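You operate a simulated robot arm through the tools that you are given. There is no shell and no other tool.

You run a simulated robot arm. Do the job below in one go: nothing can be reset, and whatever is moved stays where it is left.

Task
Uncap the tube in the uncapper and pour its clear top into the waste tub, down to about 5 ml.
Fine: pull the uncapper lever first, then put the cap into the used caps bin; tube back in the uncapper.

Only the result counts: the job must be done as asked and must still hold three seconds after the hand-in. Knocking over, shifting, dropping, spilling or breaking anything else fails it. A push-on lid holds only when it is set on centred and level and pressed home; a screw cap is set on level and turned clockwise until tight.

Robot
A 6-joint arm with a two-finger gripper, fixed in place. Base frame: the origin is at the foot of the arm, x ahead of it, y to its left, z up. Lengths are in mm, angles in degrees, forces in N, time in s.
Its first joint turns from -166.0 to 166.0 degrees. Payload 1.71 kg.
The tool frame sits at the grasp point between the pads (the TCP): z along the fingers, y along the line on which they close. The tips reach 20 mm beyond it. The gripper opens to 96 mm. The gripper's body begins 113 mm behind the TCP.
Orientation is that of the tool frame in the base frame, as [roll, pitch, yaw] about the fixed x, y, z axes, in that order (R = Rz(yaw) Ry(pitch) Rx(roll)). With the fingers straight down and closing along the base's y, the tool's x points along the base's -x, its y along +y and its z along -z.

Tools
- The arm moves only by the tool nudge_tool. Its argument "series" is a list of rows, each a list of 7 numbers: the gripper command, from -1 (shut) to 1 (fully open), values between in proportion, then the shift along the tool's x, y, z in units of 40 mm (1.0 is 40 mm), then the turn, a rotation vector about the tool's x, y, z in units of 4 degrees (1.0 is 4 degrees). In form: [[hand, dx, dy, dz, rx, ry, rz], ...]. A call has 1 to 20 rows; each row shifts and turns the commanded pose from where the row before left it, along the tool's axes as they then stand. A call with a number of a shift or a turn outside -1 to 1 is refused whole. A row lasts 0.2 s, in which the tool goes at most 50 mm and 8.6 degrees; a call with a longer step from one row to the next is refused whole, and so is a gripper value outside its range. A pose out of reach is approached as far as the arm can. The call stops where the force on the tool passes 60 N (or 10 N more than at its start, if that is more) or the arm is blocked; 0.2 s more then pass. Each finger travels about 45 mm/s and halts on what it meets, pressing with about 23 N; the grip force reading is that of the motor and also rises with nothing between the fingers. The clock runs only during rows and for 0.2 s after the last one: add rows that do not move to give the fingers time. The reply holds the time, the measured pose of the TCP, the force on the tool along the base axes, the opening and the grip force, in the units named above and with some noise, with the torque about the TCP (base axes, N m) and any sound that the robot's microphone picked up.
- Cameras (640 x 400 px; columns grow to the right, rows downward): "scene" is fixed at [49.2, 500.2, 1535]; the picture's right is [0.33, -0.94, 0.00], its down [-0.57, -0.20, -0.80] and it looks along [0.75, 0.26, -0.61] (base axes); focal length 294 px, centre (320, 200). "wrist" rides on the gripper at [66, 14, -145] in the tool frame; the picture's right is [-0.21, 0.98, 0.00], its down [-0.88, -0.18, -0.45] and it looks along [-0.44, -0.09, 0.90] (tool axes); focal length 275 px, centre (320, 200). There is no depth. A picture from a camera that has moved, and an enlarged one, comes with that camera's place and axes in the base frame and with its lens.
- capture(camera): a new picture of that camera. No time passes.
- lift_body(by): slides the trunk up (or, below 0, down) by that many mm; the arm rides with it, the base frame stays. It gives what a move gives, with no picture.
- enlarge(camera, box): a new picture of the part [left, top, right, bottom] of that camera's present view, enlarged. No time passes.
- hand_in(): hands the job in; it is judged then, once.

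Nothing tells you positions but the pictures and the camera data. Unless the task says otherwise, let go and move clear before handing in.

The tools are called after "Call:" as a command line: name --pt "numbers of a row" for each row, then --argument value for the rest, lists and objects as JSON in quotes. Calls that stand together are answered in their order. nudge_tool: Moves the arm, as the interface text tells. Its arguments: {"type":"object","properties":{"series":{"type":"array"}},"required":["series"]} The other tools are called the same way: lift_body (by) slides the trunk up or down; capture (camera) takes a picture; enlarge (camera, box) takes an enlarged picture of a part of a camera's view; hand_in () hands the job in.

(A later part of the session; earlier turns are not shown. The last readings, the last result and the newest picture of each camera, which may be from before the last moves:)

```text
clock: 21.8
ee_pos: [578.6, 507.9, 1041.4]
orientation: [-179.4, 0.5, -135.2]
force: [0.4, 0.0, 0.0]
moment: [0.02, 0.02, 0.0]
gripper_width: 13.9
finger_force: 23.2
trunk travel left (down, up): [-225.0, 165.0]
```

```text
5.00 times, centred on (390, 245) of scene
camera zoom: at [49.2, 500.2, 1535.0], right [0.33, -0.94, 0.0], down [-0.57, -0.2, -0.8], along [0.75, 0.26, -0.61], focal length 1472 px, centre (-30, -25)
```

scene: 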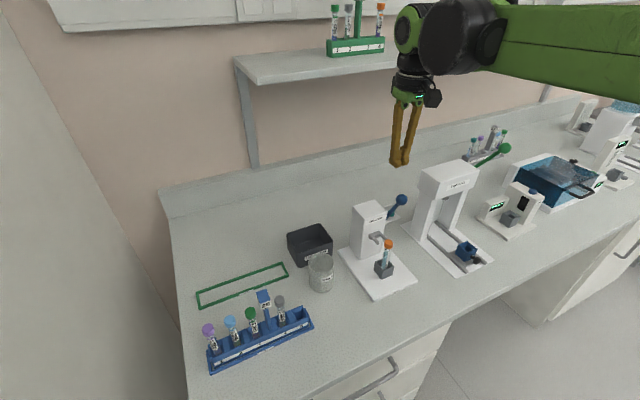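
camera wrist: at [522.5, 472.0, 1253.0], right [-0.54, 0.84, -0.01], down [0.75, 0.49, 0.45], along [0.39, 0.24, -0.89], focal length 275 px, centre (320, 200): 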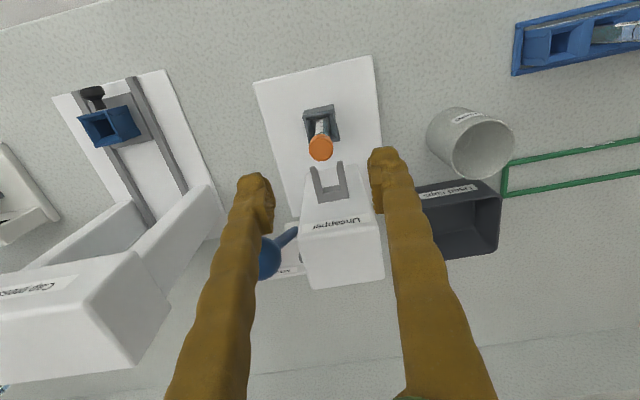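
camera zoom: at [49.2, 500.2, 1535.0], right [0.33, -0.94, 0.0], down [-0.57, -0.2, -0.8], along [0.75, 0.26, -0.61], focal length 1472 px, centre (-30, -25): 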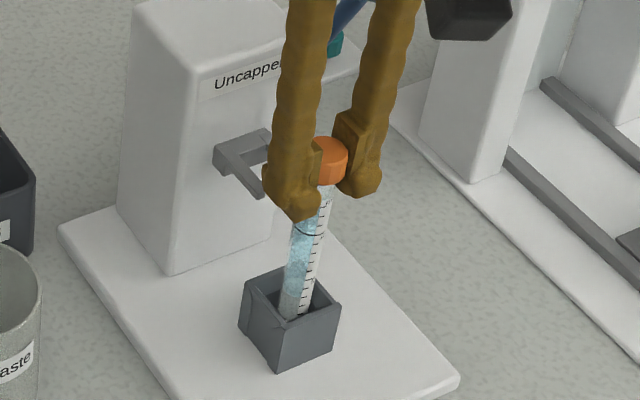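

Call:
nudge_tool --pt "-1 0 0 0.2 0 0 0" --pt "-1 0 0 0.2 0 0 0" --pt "-1 0 0 0.09 0 0 0" --pt "-1 0 0 0 0 0 0" --pt "-0.9 0 0 0 0 0 0" --pt "-0.6 0 0 0 0 0 0" --pt "-0.3 0 0 0 0 0 0" --pt "-0.1 0 0 0 0 0 0" --pt "-0.1 0 0 0 0 0 0"

Call:
enlarge --camera "wrist" --box '[220, 100, 420, 250]'

Call:
enlarge --camera "scene" --box '[365, 225, 410, 285]'

```text
clock: 23.8
ee_pos: [579.8, 507.1, 1022.1]
orientation: [-179.5, 0.7, -135.2]
force: [-0.6, -0.6, 0.1]
moment: [0.01, 0.01, -0.01]
gripper_width: 43.2
finger_force: 0.2
trunk travel left (down, up): [-225.0, 165.0]
```

```text
2.67 times, centred on (320, 175) of wrist
camera zoom: at [522.0, 470.4, 1165.9], right [-0.54, 0.84, -0.01], down [0.75, 0.49, 0.46], along [0.39, 0.24, -0.89], focal length 734 px, centre (320, 267)
```

zoom: 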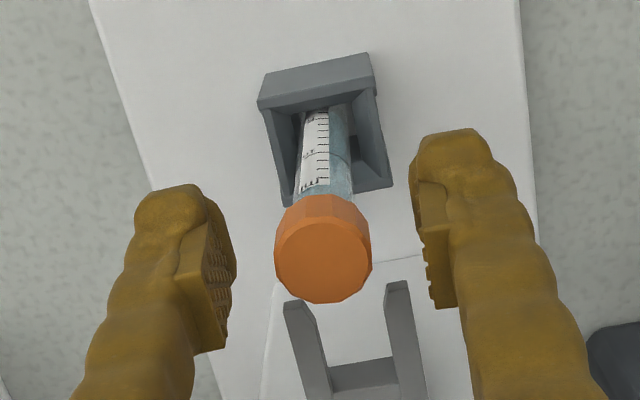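

```text
6.67 times, centred on (388, 255) of scene
camera zoom: at [49.2, 500.2, 1535.0], right [0.33, -0.94, 0.0], down [-0.57, -0.2, -0.8], along [0.75, 0.26, -0.61], focal length 1963 px, centre (-130, -167)
```

zoom: 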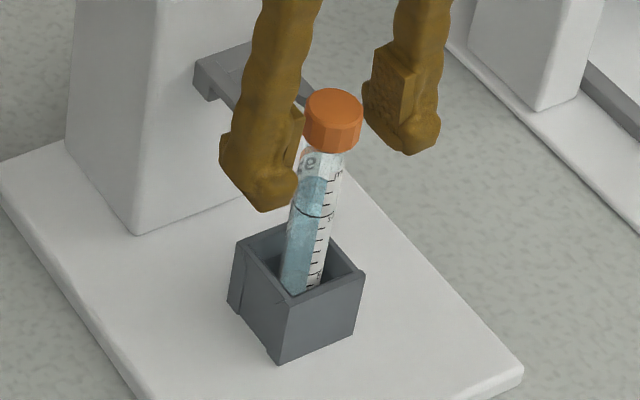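

Call:
nudge_tool --pt "-0.1 0 0 -0.2 0 0 0" --pt "-0.1 0 0 -0.15 0 0 0" --pt "-0.45 0 0 0 0 0 0" --pt "-0.52 0 0 0 0 0 0" --pt "-0.6 0 0 0 0 0 0" --pt "-0.8 0 0 0 0 0 0" --pt "-1 0 0 0 0 0 0" --pt "-1 0 0 0 0 0 0"

Call:
enlarge --camera "wrist" --box '[270, 130, 370, 230]'

Call:
enlarge --camera "scene" --box '[365, 225, 410, 285]'

```text
clock: 25.6
ee_pos: [580.2, 506.2, 1036.8]
orientation: [-179.5, 0.6, -135.2]
force: [0.8, 0.1, -1.2]
moment: [0.0, 0.0, 0.01]
gripper_width: 13.4
finger_force: 22.6
trunk travel left (down, up): [-225.0, 165.0]
```

```text
4.00 times, centred on (320, 180) of wrist
camera zoom: at [521.9, 470.3, 1180.0], right [-0.54, 0.84, -0.01], down [0.75, 0.49, 0.46], along [0.39, 0.24, -0.89], focal length 1101 px, centre (320, 280)
```

zoom: 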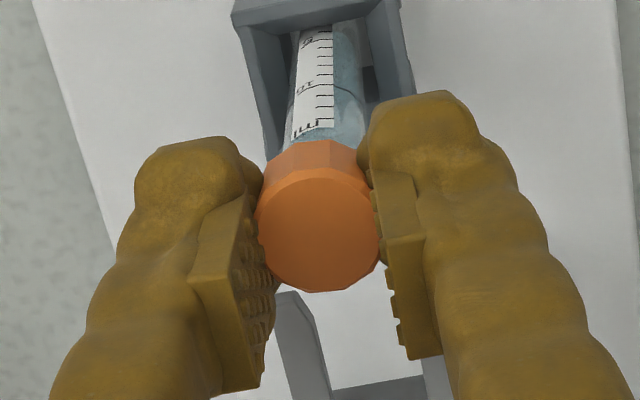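

```text
6.67 times, centred on (388, 255) of scene
camera zoom: at [49.2, 500.2, 1535.0], right [0.33, -0.94, 0.0], down [-0.57, -0.2, -0.8], along [0.75, 0.26, -0.61], focal length 1963 px, centre (-130, -167)
```

zoom: 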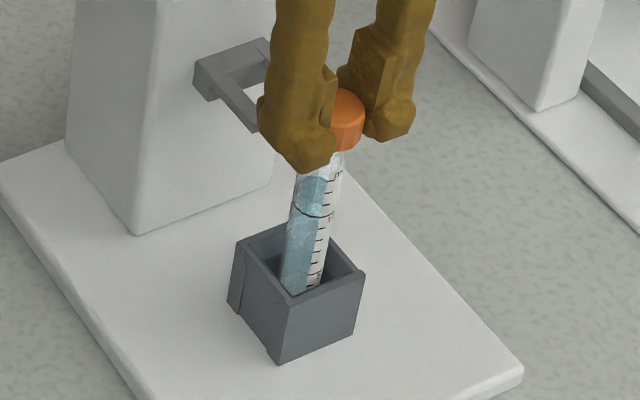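

Call:
nudge_tool --pt "-1 0 0 -0.1 0 0 0" --pt "-1 0 0 -0.15 0 0 0" --pt "-1 0 0 -0.15 0 0 0" --pt "-1 0 0 0 0 0 0"

Call:
enlarge --camera "wrist" --box '[270, 130, 370, 230]'

Call:
enlarge --camera "scene" --box '[365, 225, 410, 285]'

```text
clock: 26.6
ee_pos: [579.9, 506.3, 1052.1]
orientation: [-179.5, 0.6, -135.1]
force: [0.1, -0.9, 0.1]
moment: [-0.02, -0.05, 0.0]
gripper_width: 15.7
finger_force: 22.7
trunk travel left (down, up): [-225.0, 165.0]
```

```text
4.00 times, centred on (320, 180) of wrist
camera zoom: at [521.4, 470.6, 1196.1], right [-0.54, 0.84, -0.01], down [0.75, 0.49, 0.46], along [0.39, 0.24, -0.89], focal length 1101 px, centre (320, 280)
```

zoom: 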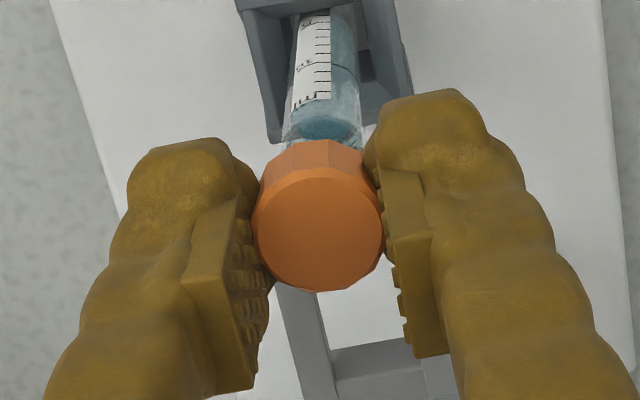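

```text
6.67 times, centred on (388, 255) of scene
camera zoom: at [49.2, 500.2, 1535.0], right [0.33, -0.94, 0.0], down [-0.57, -0.2, -0.8], along [0.75, 0.26, -0.61], focal length 1963 px, centre (-130, -167)
```

zoom: 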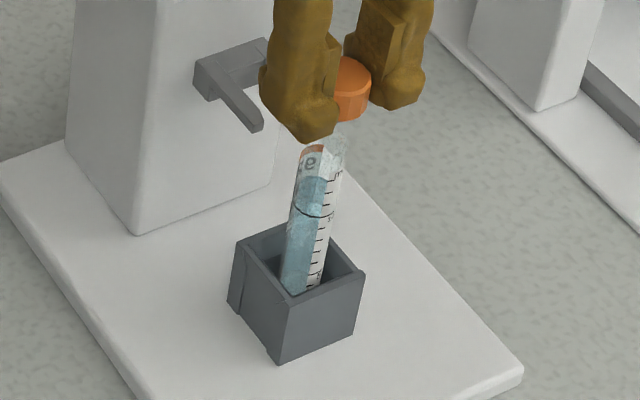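

Call:
nudge_tool --pt "-1 0 0 -0.5 0 0 0" --pt "-1 0 0 -0.7 0 0 0" --pt "-1 0 0 -0.6 0 0 0" --pt "-1 -0.7 0.6 0 0 0 0" --pt "-1 -0.7 0.6 0 0 0 0" --pt "-1 -0.7 0.6 0 0 0 0" --pt "-1 -0.7 0.6 0 0 0 0" --pt "-1 -0.7 0.6 0 0 0 0" --pt "-1 -0.7 0.5 0 0 0 0" --pt "-1 0 0 0 0 0 0"

Call:
capture --camera "wrist"

Call:
capture --camera "scene"

```text
clock: 28.8
ee_pos: [599.6, 725.8, 1123.2]
orientation: [-179.5, 0.5, -135.2]
force: [-0.6, -0.9, -0.8]
moment: [-0.05, -0.01, -0.01]
gripper_width: 15.8
finger_force: 23.0
trunk travel left (down, up): [-225.0, 165.0]
```

```text
taken
camera wrist: at [541.8, 689.2, 1267.9], right [-0.54, 0.84, -0.01], down [0.75, 0.49, 0.45], along [0.39, 0.24, -0.89], focal length 275 px, centre (320, 200)
```

wrist: 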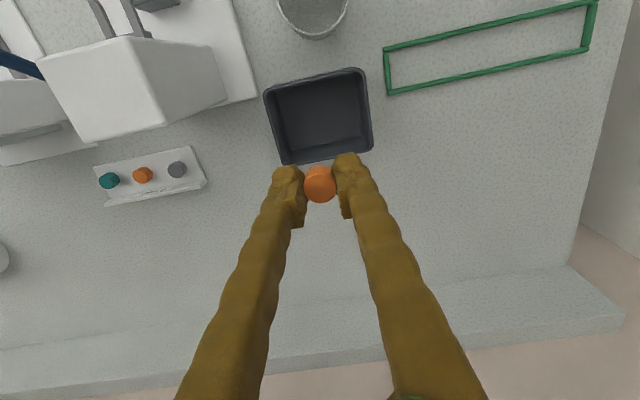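

```text
taken
```

scene: 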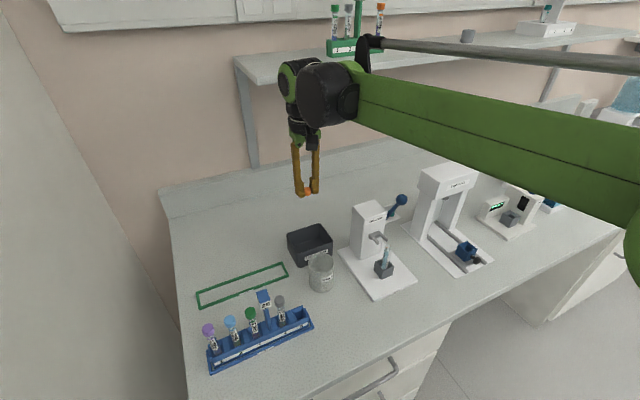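

Call:
nudge_tool --pt "-1 0.27 0 0 0 0 0" --pt "-1 0 0 0.8 0 0 0" --pt "-1 0 0 0.8 0 0 0" --pt "-1 0 0 0.8 0 0 0" --pt "-1 0 0 0.7 0 0 0" --pt "-1 0 0 0 0 0 0"

Call:
capture --camera "wrist"

Call:
enlarge --camera "scene" --box '[270, 170, 370, 310]'

```text
clock: 30.2
ee_pos: [593.9, 716.2, 1000.1]
orientation: [-179.5, 0.6, -135.1]
force: [0.1, 0.2, -1.0]
moment: [-0.01, 0.04, 0.0]
gripper_width: 15.7
finger_force: 23.3
trunk travel left (down, up): [-225.0, 165.0]
```

```text
taken
camera wrist: at [535.4, 680.4, 1145.1], right [-0.54, 0.84, -0.01], down [0.75, 0.49, 0.45], along [0.39, 0.24, -0.89], focal length 275 px, centre (320, 200)
```

wrist: 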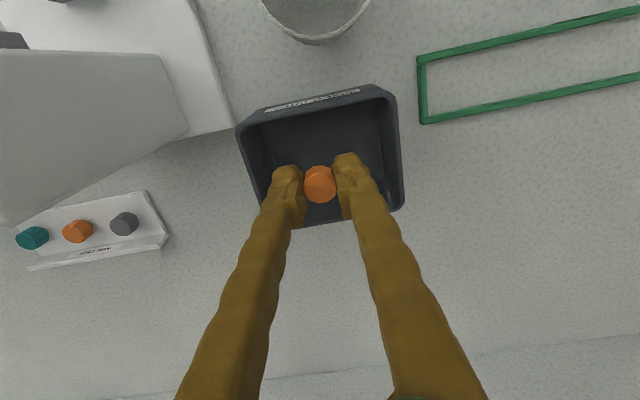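

```text
2.86 times, centred on (320, 240) of scene
camera zoom: at [49.2, 500.2, 1535.0], right [0.33, -0.94, 0.0], down [-0.57, -0.2, -0.8], along [0.75, 0.26, -0.61], focal length 841 px, centre (320, 86)
```

zoom: 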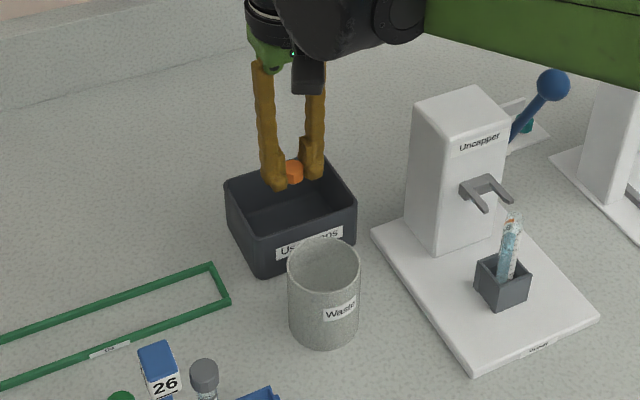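

Call:
nudge_tool --pt "-1 0 0 0.6 0 0 0" --pt "-1 0 0 0.6 0 0 0" --pt "-1 0 0 0 0 0 0" --pt "-0.6 0 0 0 0 0 0" --pt "-0.3 0 0 0 0 0 0" --pt "-0.3 0 0 0 0 0 0"

Call:
capture --camera "wrist"

Call:
enlarge --camera "scene" --box '[270, 170, 370, 310]'

```text
clock: 31.6
ee_pos: [594.2, 717.8, 953.2]
orientation: [-179.4, 0.6, -135.2]
force: [0.3, -0.1, 0.5]
moment: [-0.01, -0.01, 0.02]
gripper_width: 33.8
finger_force: 0.1
trunk travel left (down, up): [-225.0, 165.0]
```

```text
taken
camera wrist: at [536.1, 680.3, 1096.9], right [-0.54, 0.84, -0.01], down [0.75, 0.49, 0.46], along [0.39, 0.24, -0.89], focal length 275 px, centre (320, 200)
```

wrist: 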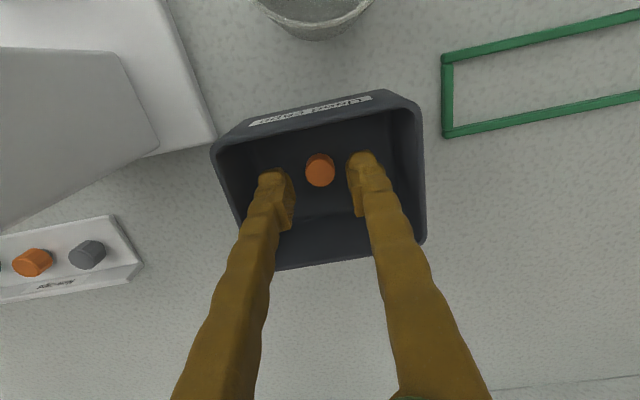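

```text
2.86 times, centred on (320, 240) of scene
camera zoom: at [49.2, 500.2, 1535.0], right [0.33, -0.94, 0.0], down [-0.57, -0.2, -0.8], along [0.75, 0.26, -0.61], focal length 841 px, centre (320, 86)
```

zoom: 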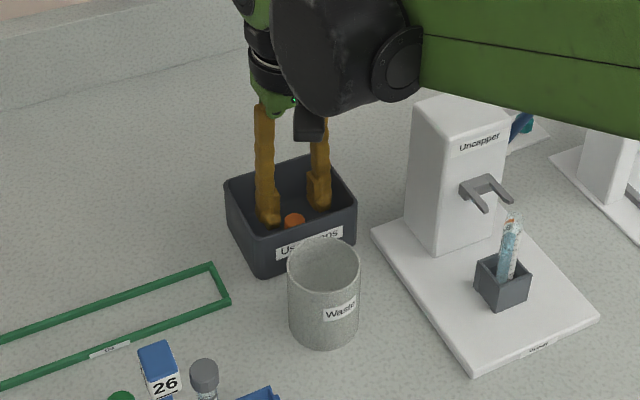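

Call:
nudge_tool --pt "-0.3 0 0 -1 0 0 0" --pt "-0.3 0 0 -1 0 0 0" --pt "-0.3 0 0 -1 0 0 0" --pt "-0.3 0 0 -1 0 0 0" --pt "-0.3 0 0 -1 0 0 0" --pt "-0.3 0.86 -0.49 0 0 0 0" --pt "-0.3 0.86 -0.49 0 0 0 0" --pt "-0.3 0.86 -0.49 0 0 0 0" --pt "-0.3 0.86 -0.49 0 0 0 0" --pt "-0.3 0.86 -0.49 0 0 0 0" --pt "-0.3 0.86 -0.49 0 0 0 0" --pt "-0.3 0.86 -0.49 0 0 0 0" --pt "-0.3 0 0 0 0 0 0"

Call:
nudge_tool --pt "-0.3 0 0 0 0 0 1" --pt "-0.3 0 0 0 0 0 1" --pt "-0.3 0 0 0 0 0 1" --pt "-0.3 0 0 0 0 0 1" --pt "-0.3 0 0 0 0 0 1" --pt "-0.3 0 0 0 0 0 1" --pt "-0.3 0 0 0 0 0 1" --pt "-0.3 0 0 0 0 0 1" --pt "-0.3 0 0 0 0 0 1" --pt "-0.3 0 0 0 0 0 1" --pt "-0.3 0 0 0 0 0 1" --pt "-0.3 0 0 0 0 0 1" --pt "-0.3 0 0 0 0 0 1" --pt "-0.3 0 0 0 0 0 1" --pt "-0.3 0 0 0 0 0 1" --pt "-0.3 0 0 0 0 0 1" --pt "-0.3 0 0 0 0 0 1" --pt "-0.3 0 0 0 0 0 1" --pt "-0.3 0 0 0 0 0 1" --pt "-0.3 0 0 0 0 0 1"

Call:
capture --camera "scene"

```text
clock: 34.4
ee_pos: [517.4, 449.5, 1150.9]
orientation: [-179.5, 0.6, -135.2]
force: [0.5, -0.2, 0.1]
moment: [0.04, -0.05, 0.0]
gripper_width: 33.6
finger_force: 0.0
trunk travel left (down, up): [-225.0, 165.0]
```

```text
clock: 38.6
ee_pos: [517.3, 451.6, 1151.4]
orientation: [179.4, 0.6, 144.7]
force: [0.5, 1.1, -0.6]
moment: [0.01, 0.01, -0.01]
gripper_width: 33.7
finger_force: 0.0
trunk travel left (down, up): [-225.0, 165.0]
```

```text
taken
```

scene: 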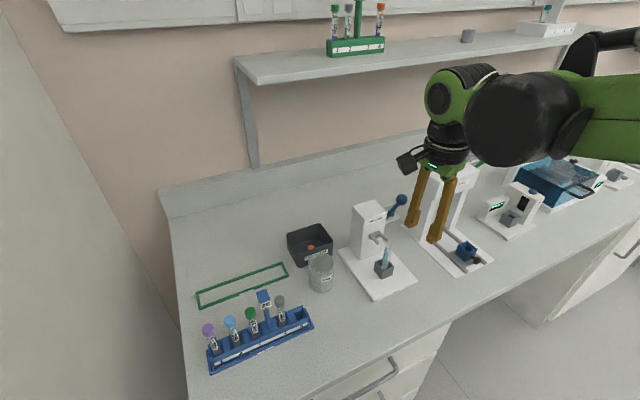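

Call:
nudge_tool --pt "-0.3 0 0 0 0 0 1" --pt "-0.3 0 0 0 0 0 1" --pt "-0.3 0 0 0 0 0 1" --pt "-0.3 0 0 0 0 0 1" --pt "-0.3 0 0 0 0 0 1" --pt "-0.3 0 0 0 0 0 1" --pt "-0.3 0 0 0 0 0 1" --pt "-0.3 0 0 0 0 0 1" --pt "-0.3 0 0 0 0 0 1" --pt "-0.3 0 0 0 0 0 1" --pt "-0.3 0 0 0 0 0 1" --pt "-0.3 0 0 0 0 0 1" --pt "-0.3 0 0 0 0 0 1" --pt "-0.3 0 0 0 0 0 1" --pt "-0.3 0 0 0 0 0 1" --pt "-0.3 0 0 0 0 0 1" --pt "-0.3 0 0 0 0 0 1" --pt "-0.3 0 0 0 0 0 1" --pt "-0.3 0 0 0 0 0 1" --pt "-0.3 0 0 0 0 0 1"

Call:
nudge_tool --pt "-0.3 0 0 0 0 0 1" --pt "-0.3 0 0 0 0 0 1" --pt "-0.3 0 0 0 0 0 1" --pt "-0.3 0 0 0 0 0 1" --pt "-0.3 0 0 0 0 0 1" --pt "-0.3 0 0 0 0 0 0"

Call:
capture --camera "scene"

Call:
capture --camera "wrist"

```text
clock: 42.8
ee_pos: [517.0, 450.6, 1150.8]
orientation: [179.4, -0.4, 64.7]
force: [0.3, 0.6, -0.4]
moment: [-0.01, 0.01, -0.01]
gripper_width: 33.6
finger_force: 0.0
trunk travel left (down, up): [-225.0, 165.0]
```

```text
clock: 44.2
ee_pos: [524.7, 441.5, 1152.2]
orientation: [179.7, -0.7, 49.5]
force: [0.8, -0.6, -0.3]
moment: [0.0, 0.02, 0.0]
gripper_width: 33.7
finger_force: 0.1
out of reach, approached as far as the arm can: row 4, 5
trunk travel left (down, up): [-225.0, 165.0]
```

```text
taken
```

scene: 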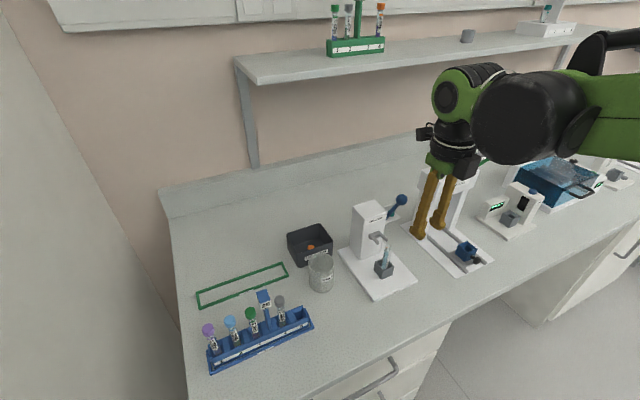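

```text
taken
camera wrist: at [576.6, 481.3, 1297.0], right [0.61, -0.79, 0.0], down [-0.71, -0.55, 0.43], along [-0.34, -0.27, -0.9], focal length 275 px, centre (320, 200)
```

wrist: 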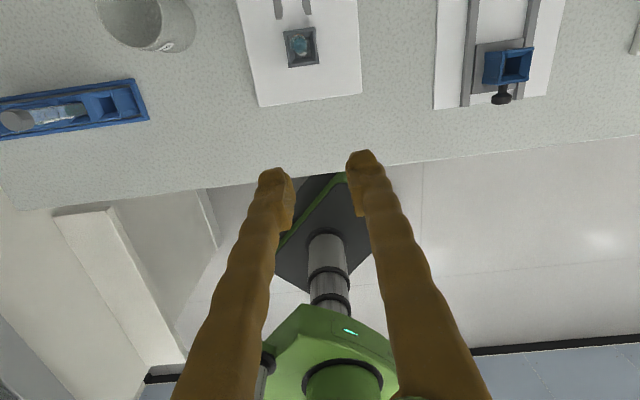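

Call:
nudge_tool --pt "-0.3 0 0 0 0 0 -1" --pt "-0.3 0 0 0 0 0 -1" --pt "-0.3 0 0 0 0 0 -1" --pt "-0.3 0 0 0 0 0 -1" --pt "-0.3 0 0 0 0 0 -1" --pt "-0.3 0 0 0 0 0 -1" --pt "-0.3 0 0 0 0 0 -1" --pt "-0.3 0 0 0 0 0 -1" --pt "-0.3 0 0 0 0 0 -1" --pt "-0.3 0 0 0 0 0 -1" --pt "-0.3 0 0 0 0 0 -1" --pt "-0.3 0 0 0 0 0 -1" --pt "-0.3 0 0 0 0 0 -1" --pt "-0.3 0 0 0 0 0 -1" --pt "-0.3 0 0 0 0 0 -1" --pt "-0.3 0 0 0 0 0 -1" --pt "-0.3 0 0 0 0 0 -1" --pt "-0.3 0 0 0 0 0 -1" --pt "-0.3 0 0 0 0 0 -1" --pt "-0.3 0 0 0 0 0 -1"

Call:
nudge_tool --pt "-0.3 0 0 0 0 0 -1" --pt "-0.3 0 0 0 0 0 -1" --pt "-0.3 0 0 0 0 0 -1" --pt "-0.3 0 0 0 0 0 -1" --pt "-0.3 0 0 0 0 0 -1" --pt "-0.3 0 0 0 0 0 -1" --pt "-0.3 0 0 0 0 0 -1" --pt "-0.3 0 0 0 0 0 -1" --pt "-0.3 0 0 0 0 0 -1" --pt "-0.3 0 0 0 0 0 -1" --pt "-0.3 0 0 0 0 0 -1" --pt "-0.3 0 0 0 0 0 -1" --pt "-0.3 0 0 0 0 0 -1" --pt "-0.3 0 0 0 0 0 -1" --pt "-0.3 0 0 0 0 0 -1" --pt "-0.3 0 0 0 0 0 -1" --pt "-0.3 0 0 0 0 0 -1" --pt "-0.3 0 0 0 0 0 -1" --pt "-0.3 0 0 0 0 0 -1" --pt "-0.3 0 0 0 0 0 -1"

Call:
nudge_tool --pt "-0.3 0 0 0 0 0 -1" --pt "-0.3 0 0 0 0 0 -1" --pt "-0.3 0 0 0 0 0 -1" --pt "-0.3 0 0 0 0 0 -1" --pt "-0.3 0 0 0 0 0 -1" --pt "-0.3 0 0 0 0 0 0"

Call:
enlarge --camera "wrist" --box '[260, 60, 400, 220]'

Call:
enlarge --camera "scene" --box '[365, 225, 410, 285]'

```text
clock: 48.4
ee_pos: [524.7, 442.0, 1150.7]
orientation: [179.4, 0.2, 129.4]
force: [0.2, 0.0, 0.1]
moment: [0.02, 0.02, 0.02]
gripper_width: 33.6
finger_force: 0.0
trunk travel left (down, up): [-225.0, 165.0]
```

```text
clock: 52.6
ee_pos: [525.2, 441.8, 1151.3]
orientation: [-179.8, 0.6, -150.4]
force: [-0.3, -0.1, 0.0]
moment: [-0.01, 0.0, -0.01]
gripper_width: 33.5
finger_force: 0.0
trunk travel left (down, up): [-225.0, 165.0]
```

```text
clock: 54.0
ee_pos: [525.1, 441.9, 1151.6]
orientation: [-179.6, 0.6, -130.6]
force: [0.7, 0.3, -0.2]
moment: [0.02, -0.04, -0.01]
gripper_width: 33.5
finger_force: 0.1
trunk travel left (down, up): [-225.0, 165.0]
```

```text
2.50 times, centred on (330, 140) of wrist
camera zoom: at [470.6, 400.0, 1295.6], right [-0.61, 0.79, 0.0], down [0.7, 0.55, 0.45], along [0.36, 0.28, -0.89], focal length 688 px, centre (295, 350)
```

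zoom: 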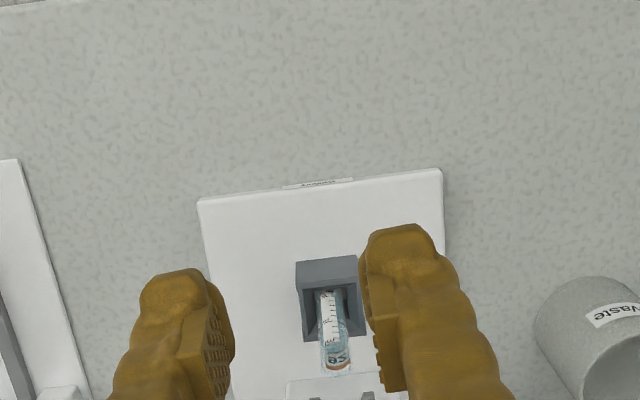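

```text
6.67 times, centred on (388, 255) of scene
camera zoom: at [49.2, 500.2, 1535.0], right [0.33, -0.94, 0.0], down [-0.57, -0.2, -0.8], along [0.75, 0.26, -0.61], focal length 1963 px, centre (-130, -167)
```

zoom: 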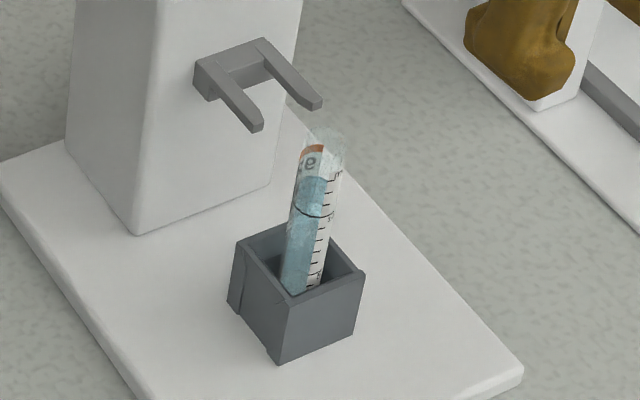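

Call:
nudge_tool --pt "-0.3 0 0 0 0 0 1" --pt "-0.3 0 0 0 0 0 0.1" --pt "-0.3 0 0 0 0 -1 0" --pt "-0.3 0 0 0 0 -1 0" --pt "-0.3 0 0 0 0 -0.5 0" --pt "-0.3 -0.593 0.079 0.629 0 0 0" --pt "-0.3 -0.593 0.079 0.629 0 0 0" --pt "-0.3 -0.593 0.079 0.629 0 0 0" --pt "-0.3 0 0 0 0 0 0"

Call:
enlarge --camera "wrist" --box '[220, 80, 420, 240]'

Call:
enlarge --camera "scene" --box '[355, 205, 425, 285]'

```text
clock: 56.0
ee_pos: [579.0, 508.8, 1088.6]
orientation: [-179.7, 10.6, -134.8]
force: [0.2, 0.3, 0.5]
moment: [-0.05, 0.0, -0.01]
gripper_width: 33.8
finger_force: 0.0
trunk travel left (down, up): [-225.0, 165.0]
```

```text
2.50 times, centred on (320, 160) of wrist
camera zoom: at [504.3, 453.9, 1220.5], right [-0.55, 0.83, 0.03], down [0.68, 0.42, 0.6], along [0.49, 0.35, -0.8], focal length 688 px, centre (320, 300)
```

zoom: 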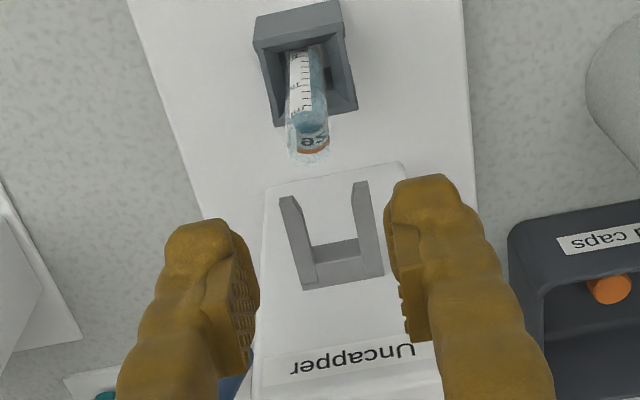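

```text
5.00 times, centred on (390, 245) of scene
camera zoom: at [49.2, 500.2, 1535.0], right [0.33, -0.94, 0.0], down [-0.57, -0.2, -0.8], along [0.75, 0.26, -0.61], focal length 1472 px, centre (-30, -25)
```

zoom: 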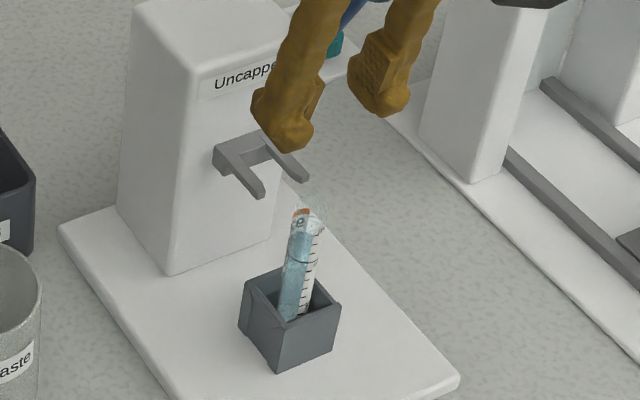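

Call:
nudge_tool --pt "-0.3 0.103 -0.02 0.585 0 0 0" --pt "-0.3 0.103 0 0.585 0 0 0" --pt "-0.3 0.103 0 0.585 0 0 0" --pt "-0.3 0.103 0 0.585 0 0 0" --pt "-0.3 0 0 0 0 0 0"

Call:
enlarge --camera "wrist" --box '[240, 100, 400, 240]'

Call:
enlarge --camera "scene" --box '[355, 205, 425, 285]'

```text
clock: 57.2
ee_pos: [579.3, 508.4, 994.0]
orientation: [-179.9, 10.7, -134.9]
force: [0.0, 0.2, -0.2]
moment: [-0.01, 0.01, 0.0]
gripper_width: 33.8
finger_force: 0.1
trunk travel left (down, up): [-225.0, 165.0]
```

```text
2.86 times, centred on (320, 170) of wrist
camera zoom: at [504.6, 453.1, 1124.5], right [-0.55, 0.83, 0.03], down [0.68, 0.42, 0.6], along [0.49, 0.35, -0.8], focal length 786 px, centre (320, 286)
```

zoom: 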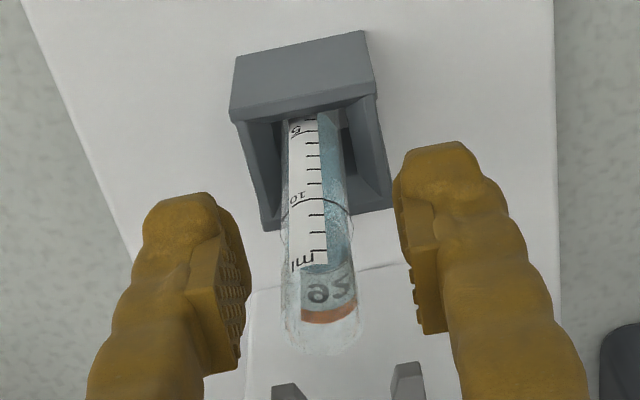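

```text
5.00 times, centred on (390, 245) of scene
camera zoom: at [49.2, 500.2, 1535.0], right [0.33, -0.94, 0.0], down [-0.57, -0.2, -0.8], along [0.75, 0.26, -0.61], focal length 1472 px, centre (-30, -25)
```

zoom: 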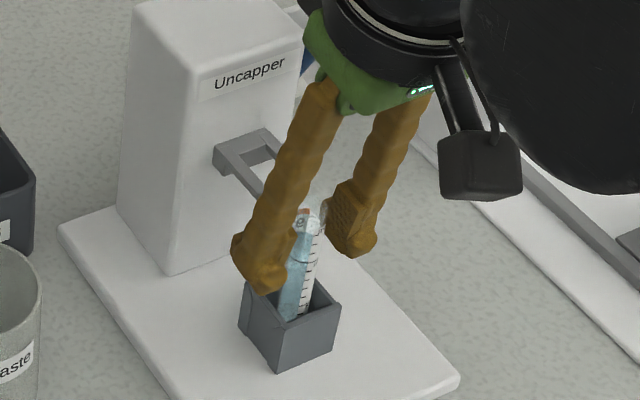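

Call:
nudge_tool --pt "-0.5 0 0 0 0 0 0" --pt "-0.6 0 0 0 0 0 0" --pt "-0.7 0 0 0 0 0 0" --pt "-0.8 0 0 0 0 0 0" --pt "-1 0 0 0 0 0 0" --pt "-1 0 0 0 0 0 0"

Call:
enlarge --camera "wrist" --box '[240, 100, 400, 240]'

Call:
enlarge --camera "scene" --box '[365, 225, 410, 285]'

```text
clock: 58.6
ee_pos: [579.1, 507.3, 993.7]
orientation: [-179.8, 10.6, -135.0]
force: [0.7, -1.1, -1.2]
moment: [-0.01, 0.01, -0.03]
gripper_width: 12.3
finger_force: 23.0
trunk travel left (down, up): [-225.0, 165.0]
```

```text
2.86 times, centred on (320, 170) of wrist
camera zoom: at [504.4, 453.0, 1124.8], right [-0.55, 0.83, 0.03], down [0.68, 0.42, 0.6], along [0.49, 0.35, -0.8], focal length 786 px, centre (320, 286)
```

zoom: 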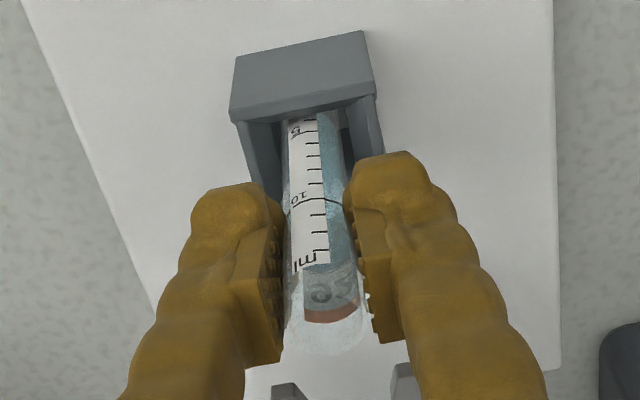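

```text
6.67 times, centred on (388, 255) of scene
camera zoom: at [49.2, 500.2, 1535.0], right [0.33, -0.94, 0.0], down [-0.57, -0.2, -0.8], along [0.75, 0.26, -0.61], focal length 1963 px, centre (-130, -167)
```

zoom: 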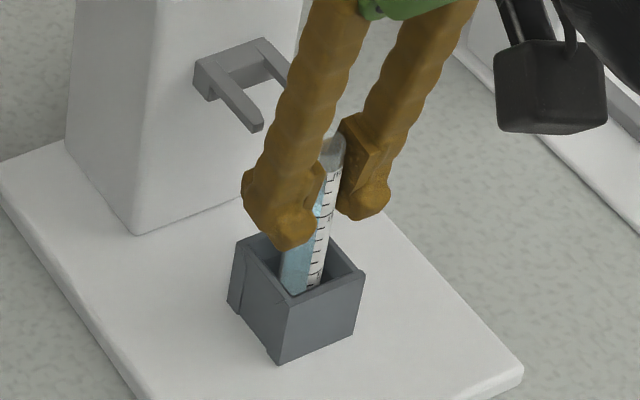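

Call:
nudge_tool --pt "-1 -0.044 0 -0.246 0 0 0" --pt "-1 -0.087 0 -0.49 0 0 0" --pt "-1 -0.13 0 -0.74 0 0 0" --pt "-1 -0.13 0 -0.74 0 0 0" --pt "-1 -0.087 0 -0.49 0 0 0" --pt "-1 0 0 0 0 0 0"

Call:
enlarge --camera "wrist" --box '[260, 70, 380, 240]'

Call:
enlarge --camera "scene" --box '[360, 180, 420, 285]'

```text
clock: 60.0
ee_pos: [576.7, 505.9, 1105.7]
orientation: [-179.7, 10.5, -134.9]
force: [0.3, -0.1, -0.2]
moment: [0.01, -0.02, -0.01]
gripper_width: 13.3
finger_force: 23.5
trunk travel left (down, up): [-225.0, 165.0]
```

```text
2.35 times, centred on (320, 155) of wrist
camera zoom: at [503.3, 451.9, 1236.1], right [-0.55, 0.83, 0.03], down [0.68, 0.42, 0.6], along [0.49, 0.35, -0.8], focal length 648 px, centre (320, 306)
```

zoom: 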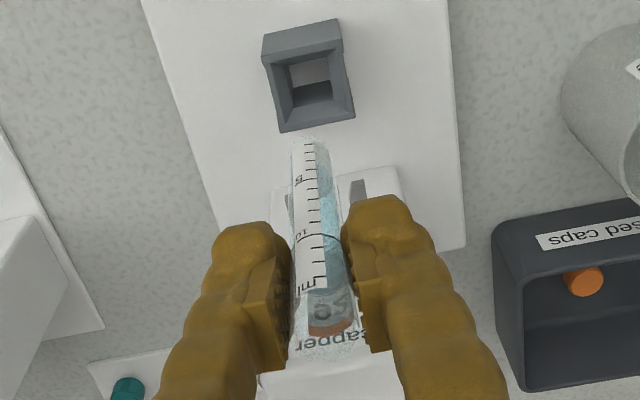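

```text
3.81 times, centred on (390, 232) of scene
camera zoom: at [49.2, 500.2, 1535.0], right [0.33, -0.94, 0.0], down [-0.57, -0.2, -0.8], along [0.75, 0.26, -0.61], focal length 1122 px, centre (53, 76)
```

zoom: 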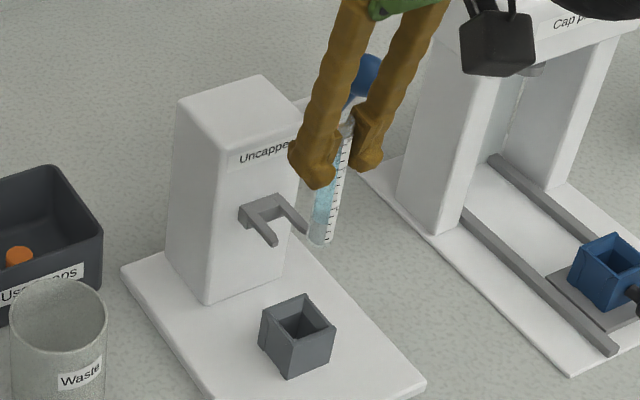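

Call:
nudge_tool --pt "-1 0 0.5 0 0 0 0" --pt "-1 0 0.7 0 0 0 0" --pt "-1 -0.2 0.7 0.035 0 0 0" --pt "-1 -0.4 0.7 0.07 0 0 0" --pt "-1 -0.5 0.7 0.09 0 0 0" --pt "-1 -0.45 0.4 0.08 0 0 0" --pt "-1 -0.27 0.2 0.048 0 0 0" --pt "-1 0 0 0 0 0 0"

Call:
capture --camera "wrist"

Call:
capture --camera "scene"

Call:
enlarge --camera "scene" --box '[285, 195, 345, 295]'

```text
clock: 61.8
ee_pos: [519.9, 669.5, 1104.1]
orientation: [-179.7, 10.7, -134.9]
force: [-0.3, 1.1, 0.1]
moment: [-0.01, -0.01, -0.01]
gripper_width: 13.0
finger_force: 22.8
trunk travel left (down, up): [-225.0, 165.0]
```

```text
taken
camera wrist: at [444.6, 615.5, 1235.3], right [-0.55, 0.83, 0.03], down [0.68, 0.42, 0.6], along [0.49, 0.35, -0.8], focal length 275 px, centre (320, 200)
```

wrist: 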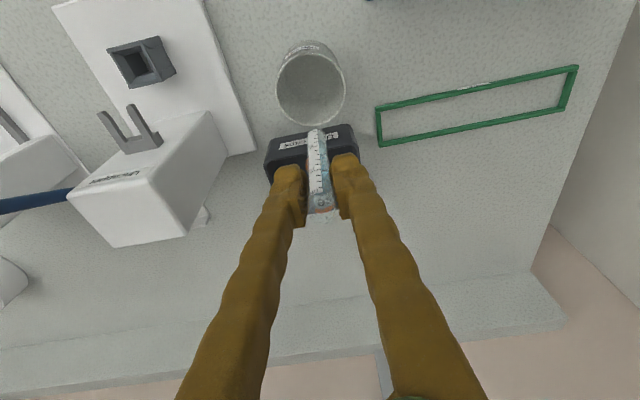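

```text
taken
```

scene: 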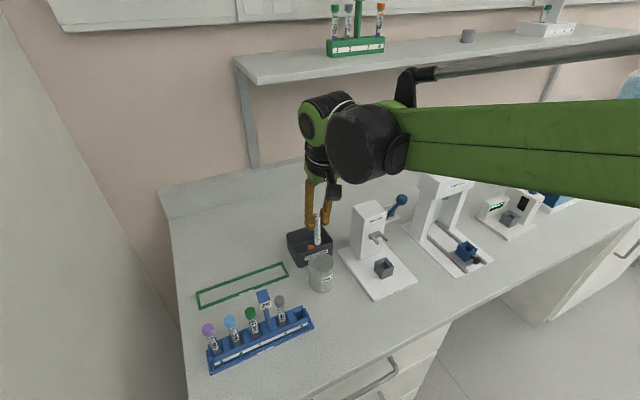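

```text
4.00 times, centred on (315, 245) of scene
camera zoom: at [49.2, 500.2, 1535.0], right [0.33, -0.94, 0.0], down [-0.57, -0.2, -0.8], along [0.75, 0.26, -0.61], focal length 1178 px, centre (340, 20)
```

zoom: 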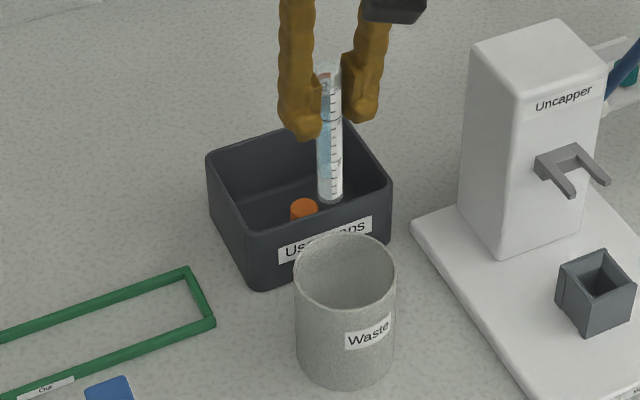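

Call:
enlarge --camera "scene" --box '[305, 205, 330, 250]'

Call:
enlarge --camera "wrist" --box '[290, 120, 350, 220]'

```text
8.89 times, centred on (318, 228) of scene
camera zoom: at [49.2, 500.2, 1535.0], right [0.33, -0.94, 0.0], down [-0.57, -0.2, -0.8], along [0.75, 0.26, -0.61], focal length 2617 px, centre (342, -44)
```

zoom: 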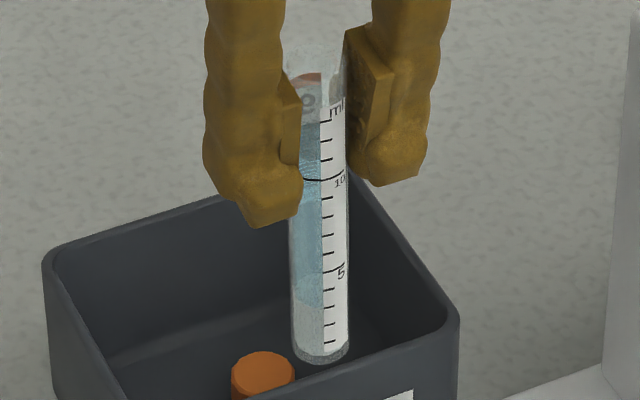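

```text
4.00 times, centred on (320, 170) of wrist
camera zoom: at [444.6, 615.5, 1235.3], right [-0.55, 0.83, 0.03], down [0.68, 0.42, 0.6], along [0.49, 0.35, -0.8], focal length 1101 px, centre (320, 320)
```

zoom: 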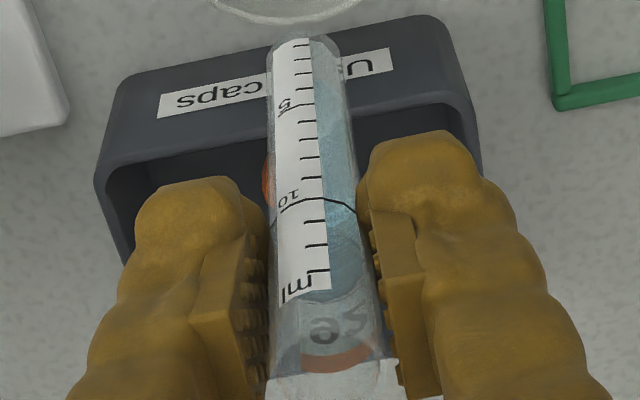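

Call:
nudge_tool --pt "-1 0 0 0 0 -1 0" --pt "-1 0 0 0 0 -1 0" --pt "-1 0 0 0 0 -1 0" --pt "-1 0 0 0 0 -1 0" --pt "-1 0 0 0 0 -1 0" --pt "-1 0 0 0 0 -1 0" --pt "-1 0 0 0 0 -1 0" --pt "-1 0 0 0 0 0 0"

Call:
enlarge --camera "scene" --box '[275, 165, 355, 295]'

Call:
capture --camera "wrist"

```text
clock: 63.6
ee_pos: [519.8, 670.1, 1105.5]
orientation: [-179.7, 38.7, -134.8]
force: [-0.3, 0.5, -0.1]
moment: [0.01, -0.01, 0.02]
gripper_width: 13.1
finger_force: 23.1
trunk travel left (down, up): [-225.0, 165.0]
```

```text
3.08 times, centred on (315, 230) of scene
camera zoom: at [49.2, 500.2, 1535.0], right [0.33, -0.94, 0.0], down [-0.57, -0.2, -0.8], along [0.75, 0.26, -0.61], focal length 906 px, centre (335, 108)
```

zoom: 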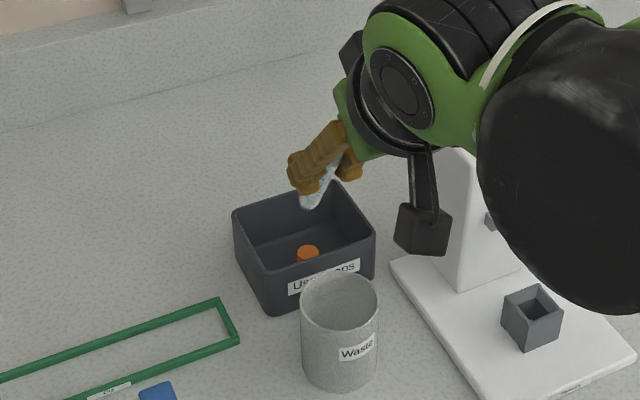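

```text
taken
camera wrist: at [409.8, 578.9, 1177.3], right [-0.58, 0.81, 0.12], down [0.41, 0.16, 0.9], along [0.7, 0.57, -0.43], focal length 275 px, centre (320, 200)
```

wrist: 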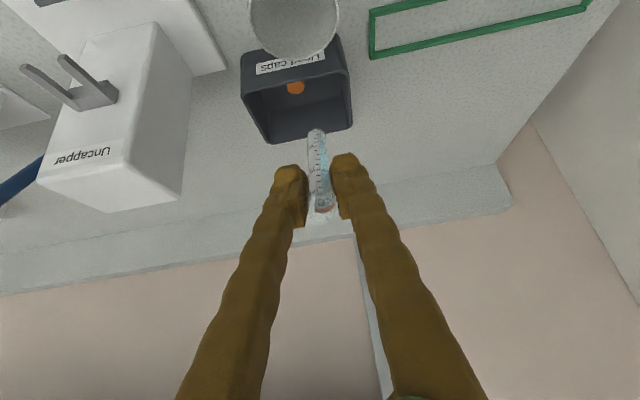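

Call:
nudge_tool --pt "-1 0 0 0 0 -1 0" --pt "-1 0 0 0 0 -1 0" --pt "-1 0 0 0 0 -1 0" --pt "-1 0 0 0 0 -1 0" --pt "-1 0 0 0 0 -1 0" --pt "-1 0 0 0 0 -1 0" --pt "-1 0 0 0 0 -1 0" --pt "-1 0 0 0 0 0 0"

Call:
capture --camera "scene"

Call:
capture --camera "wrist"

```text
clock: 65.4
ee_pos: [521.1, 669.0, 1105.7]
orientation: [-179.5, 66.6, -134.3]
force: [-0.8, -0.1, -0.3]
moment: [0.03, 0.02, -0.03]
gripper_width: 13.6
finger_force: 23.4
trunk travel left (down, up): [-225.0, 165.0]
```

```text
taken
```

scene: 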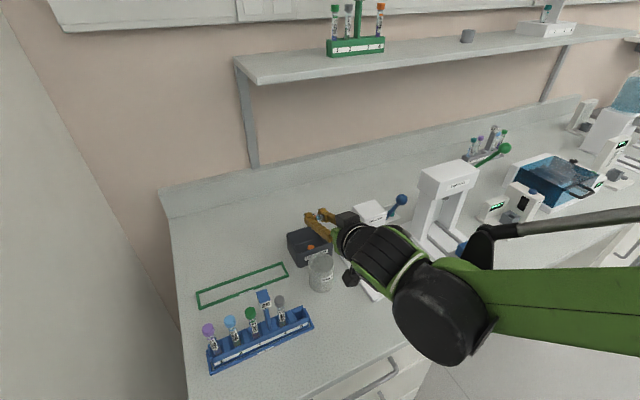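

```text
taken
camera wrist: at [398.3, 566.1, 1102.3], right [-0.64, 0.75, 0.19], down [0.08, -0.17, 0.98], along [0.77, 0.64, 0.04], focal length 275 px, centre (320, 200)
```

wrist: 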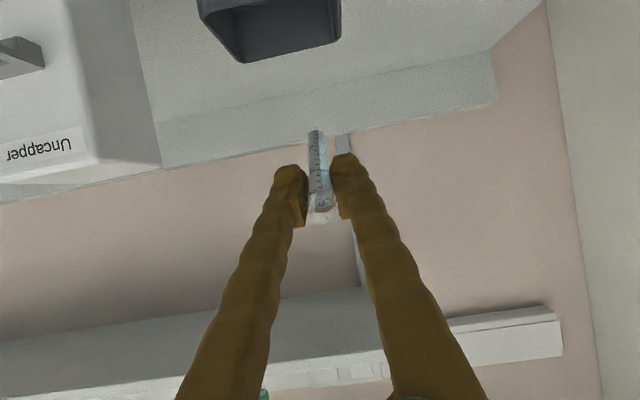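

Call:
enlarge --camera "scene" --box '[285, 195, 365, 300]'

Call:
enlarge --camera "wrist" --box '[280, 115, 360, 235]'

```text
3.81 times, centred on (325, 248) of scene
camera zoom: at [49.2, 500.2, 1535.0], right [0.33, -0.94, 0.0], down [-0.57, -0.2, -0.8], along [0.75, 0.26, -0.61], focal length 1122 px, centre (301, 19)
```

zoom: 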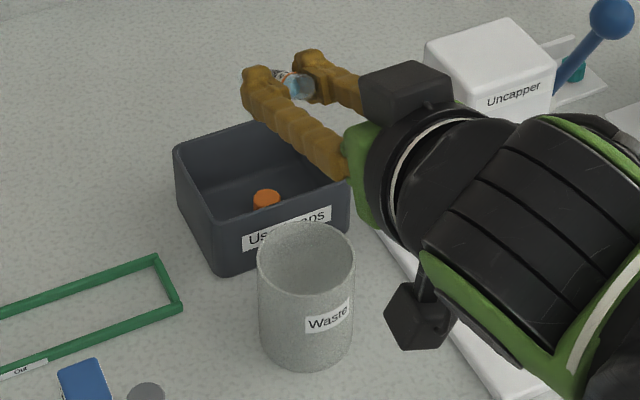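

```text
3.33 times, centred on (320, 175) of wrist
camera zoom: at [398.3, 566.1, 1102.3], right [-0.64, 0.75, 0.19], down [0.08, -0.17, 0.98], along [0.77, 0.64, 0.04], focal length 918 px, centre (320, 283)
```

zoom: 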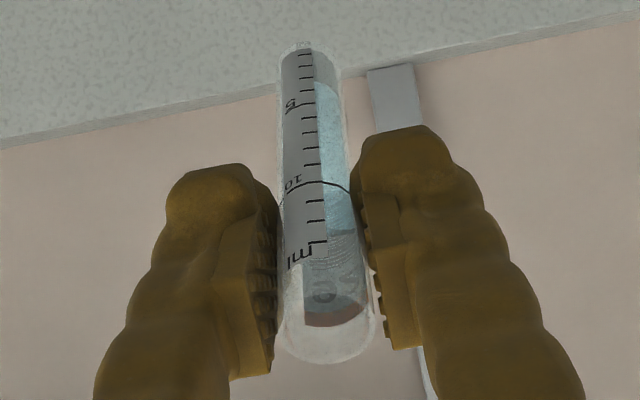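

Call:
nudge_tool --pt "-1 -0.09 0 0.207 0 0 0" --pt "-1 0 0 0 0 -1 0" --pt "-1 0 0 0 0 -1 0" --pt "-1 0 0 0 0 -1 0" --pt "-1 0 0 0 0 -0.5 0" --pt "-1 0 0 0 0 0 0"

Call:
capture --camera "scene"

Call:
enlarge --camera "wrist" --box '[280, 115, 360, 235]'

```text
clock: 66.8
ee_pos: [527.6, 676.7, 1104.7]
orientation: [-178.5, 80.6, -133.4]
force: [-0.6, 0.1, 0.5]
moment: [-0.01, 0.01, 0.0]
gripper_width: 13.4
finger_force: 22.7
trunk travel left (down, up): [-225.0, 165.0]
```

```text
taken
```

scene: 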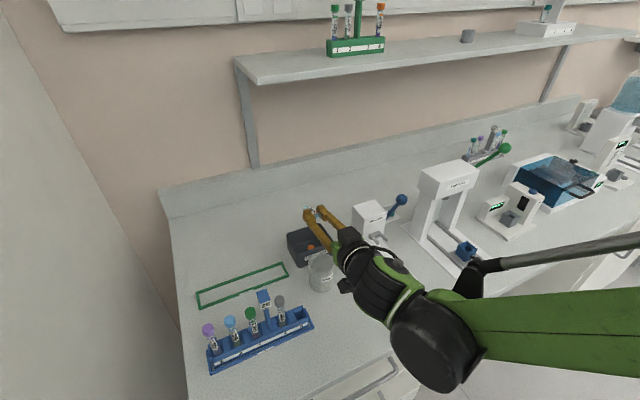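

```text
3.33 times, centred on (320, 175) of wrist
camera zoom: at [409.2, 576.2, 1064.0], right [-0.67, 0.71, 0.2], down [-0.08, -0.34, 0.94], along [0.74, 0.61, 0.28], focal length 918 px, centre (320, 283)
```

zoom: 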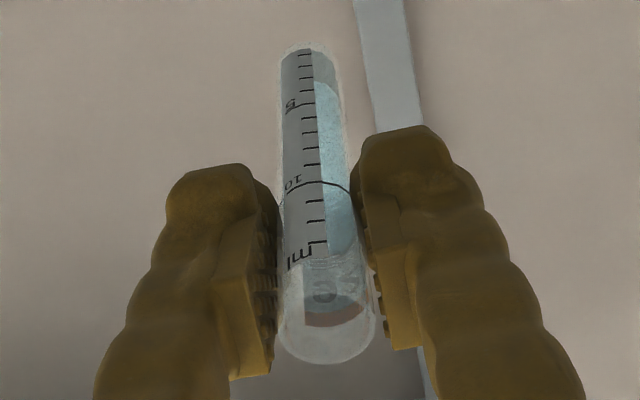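

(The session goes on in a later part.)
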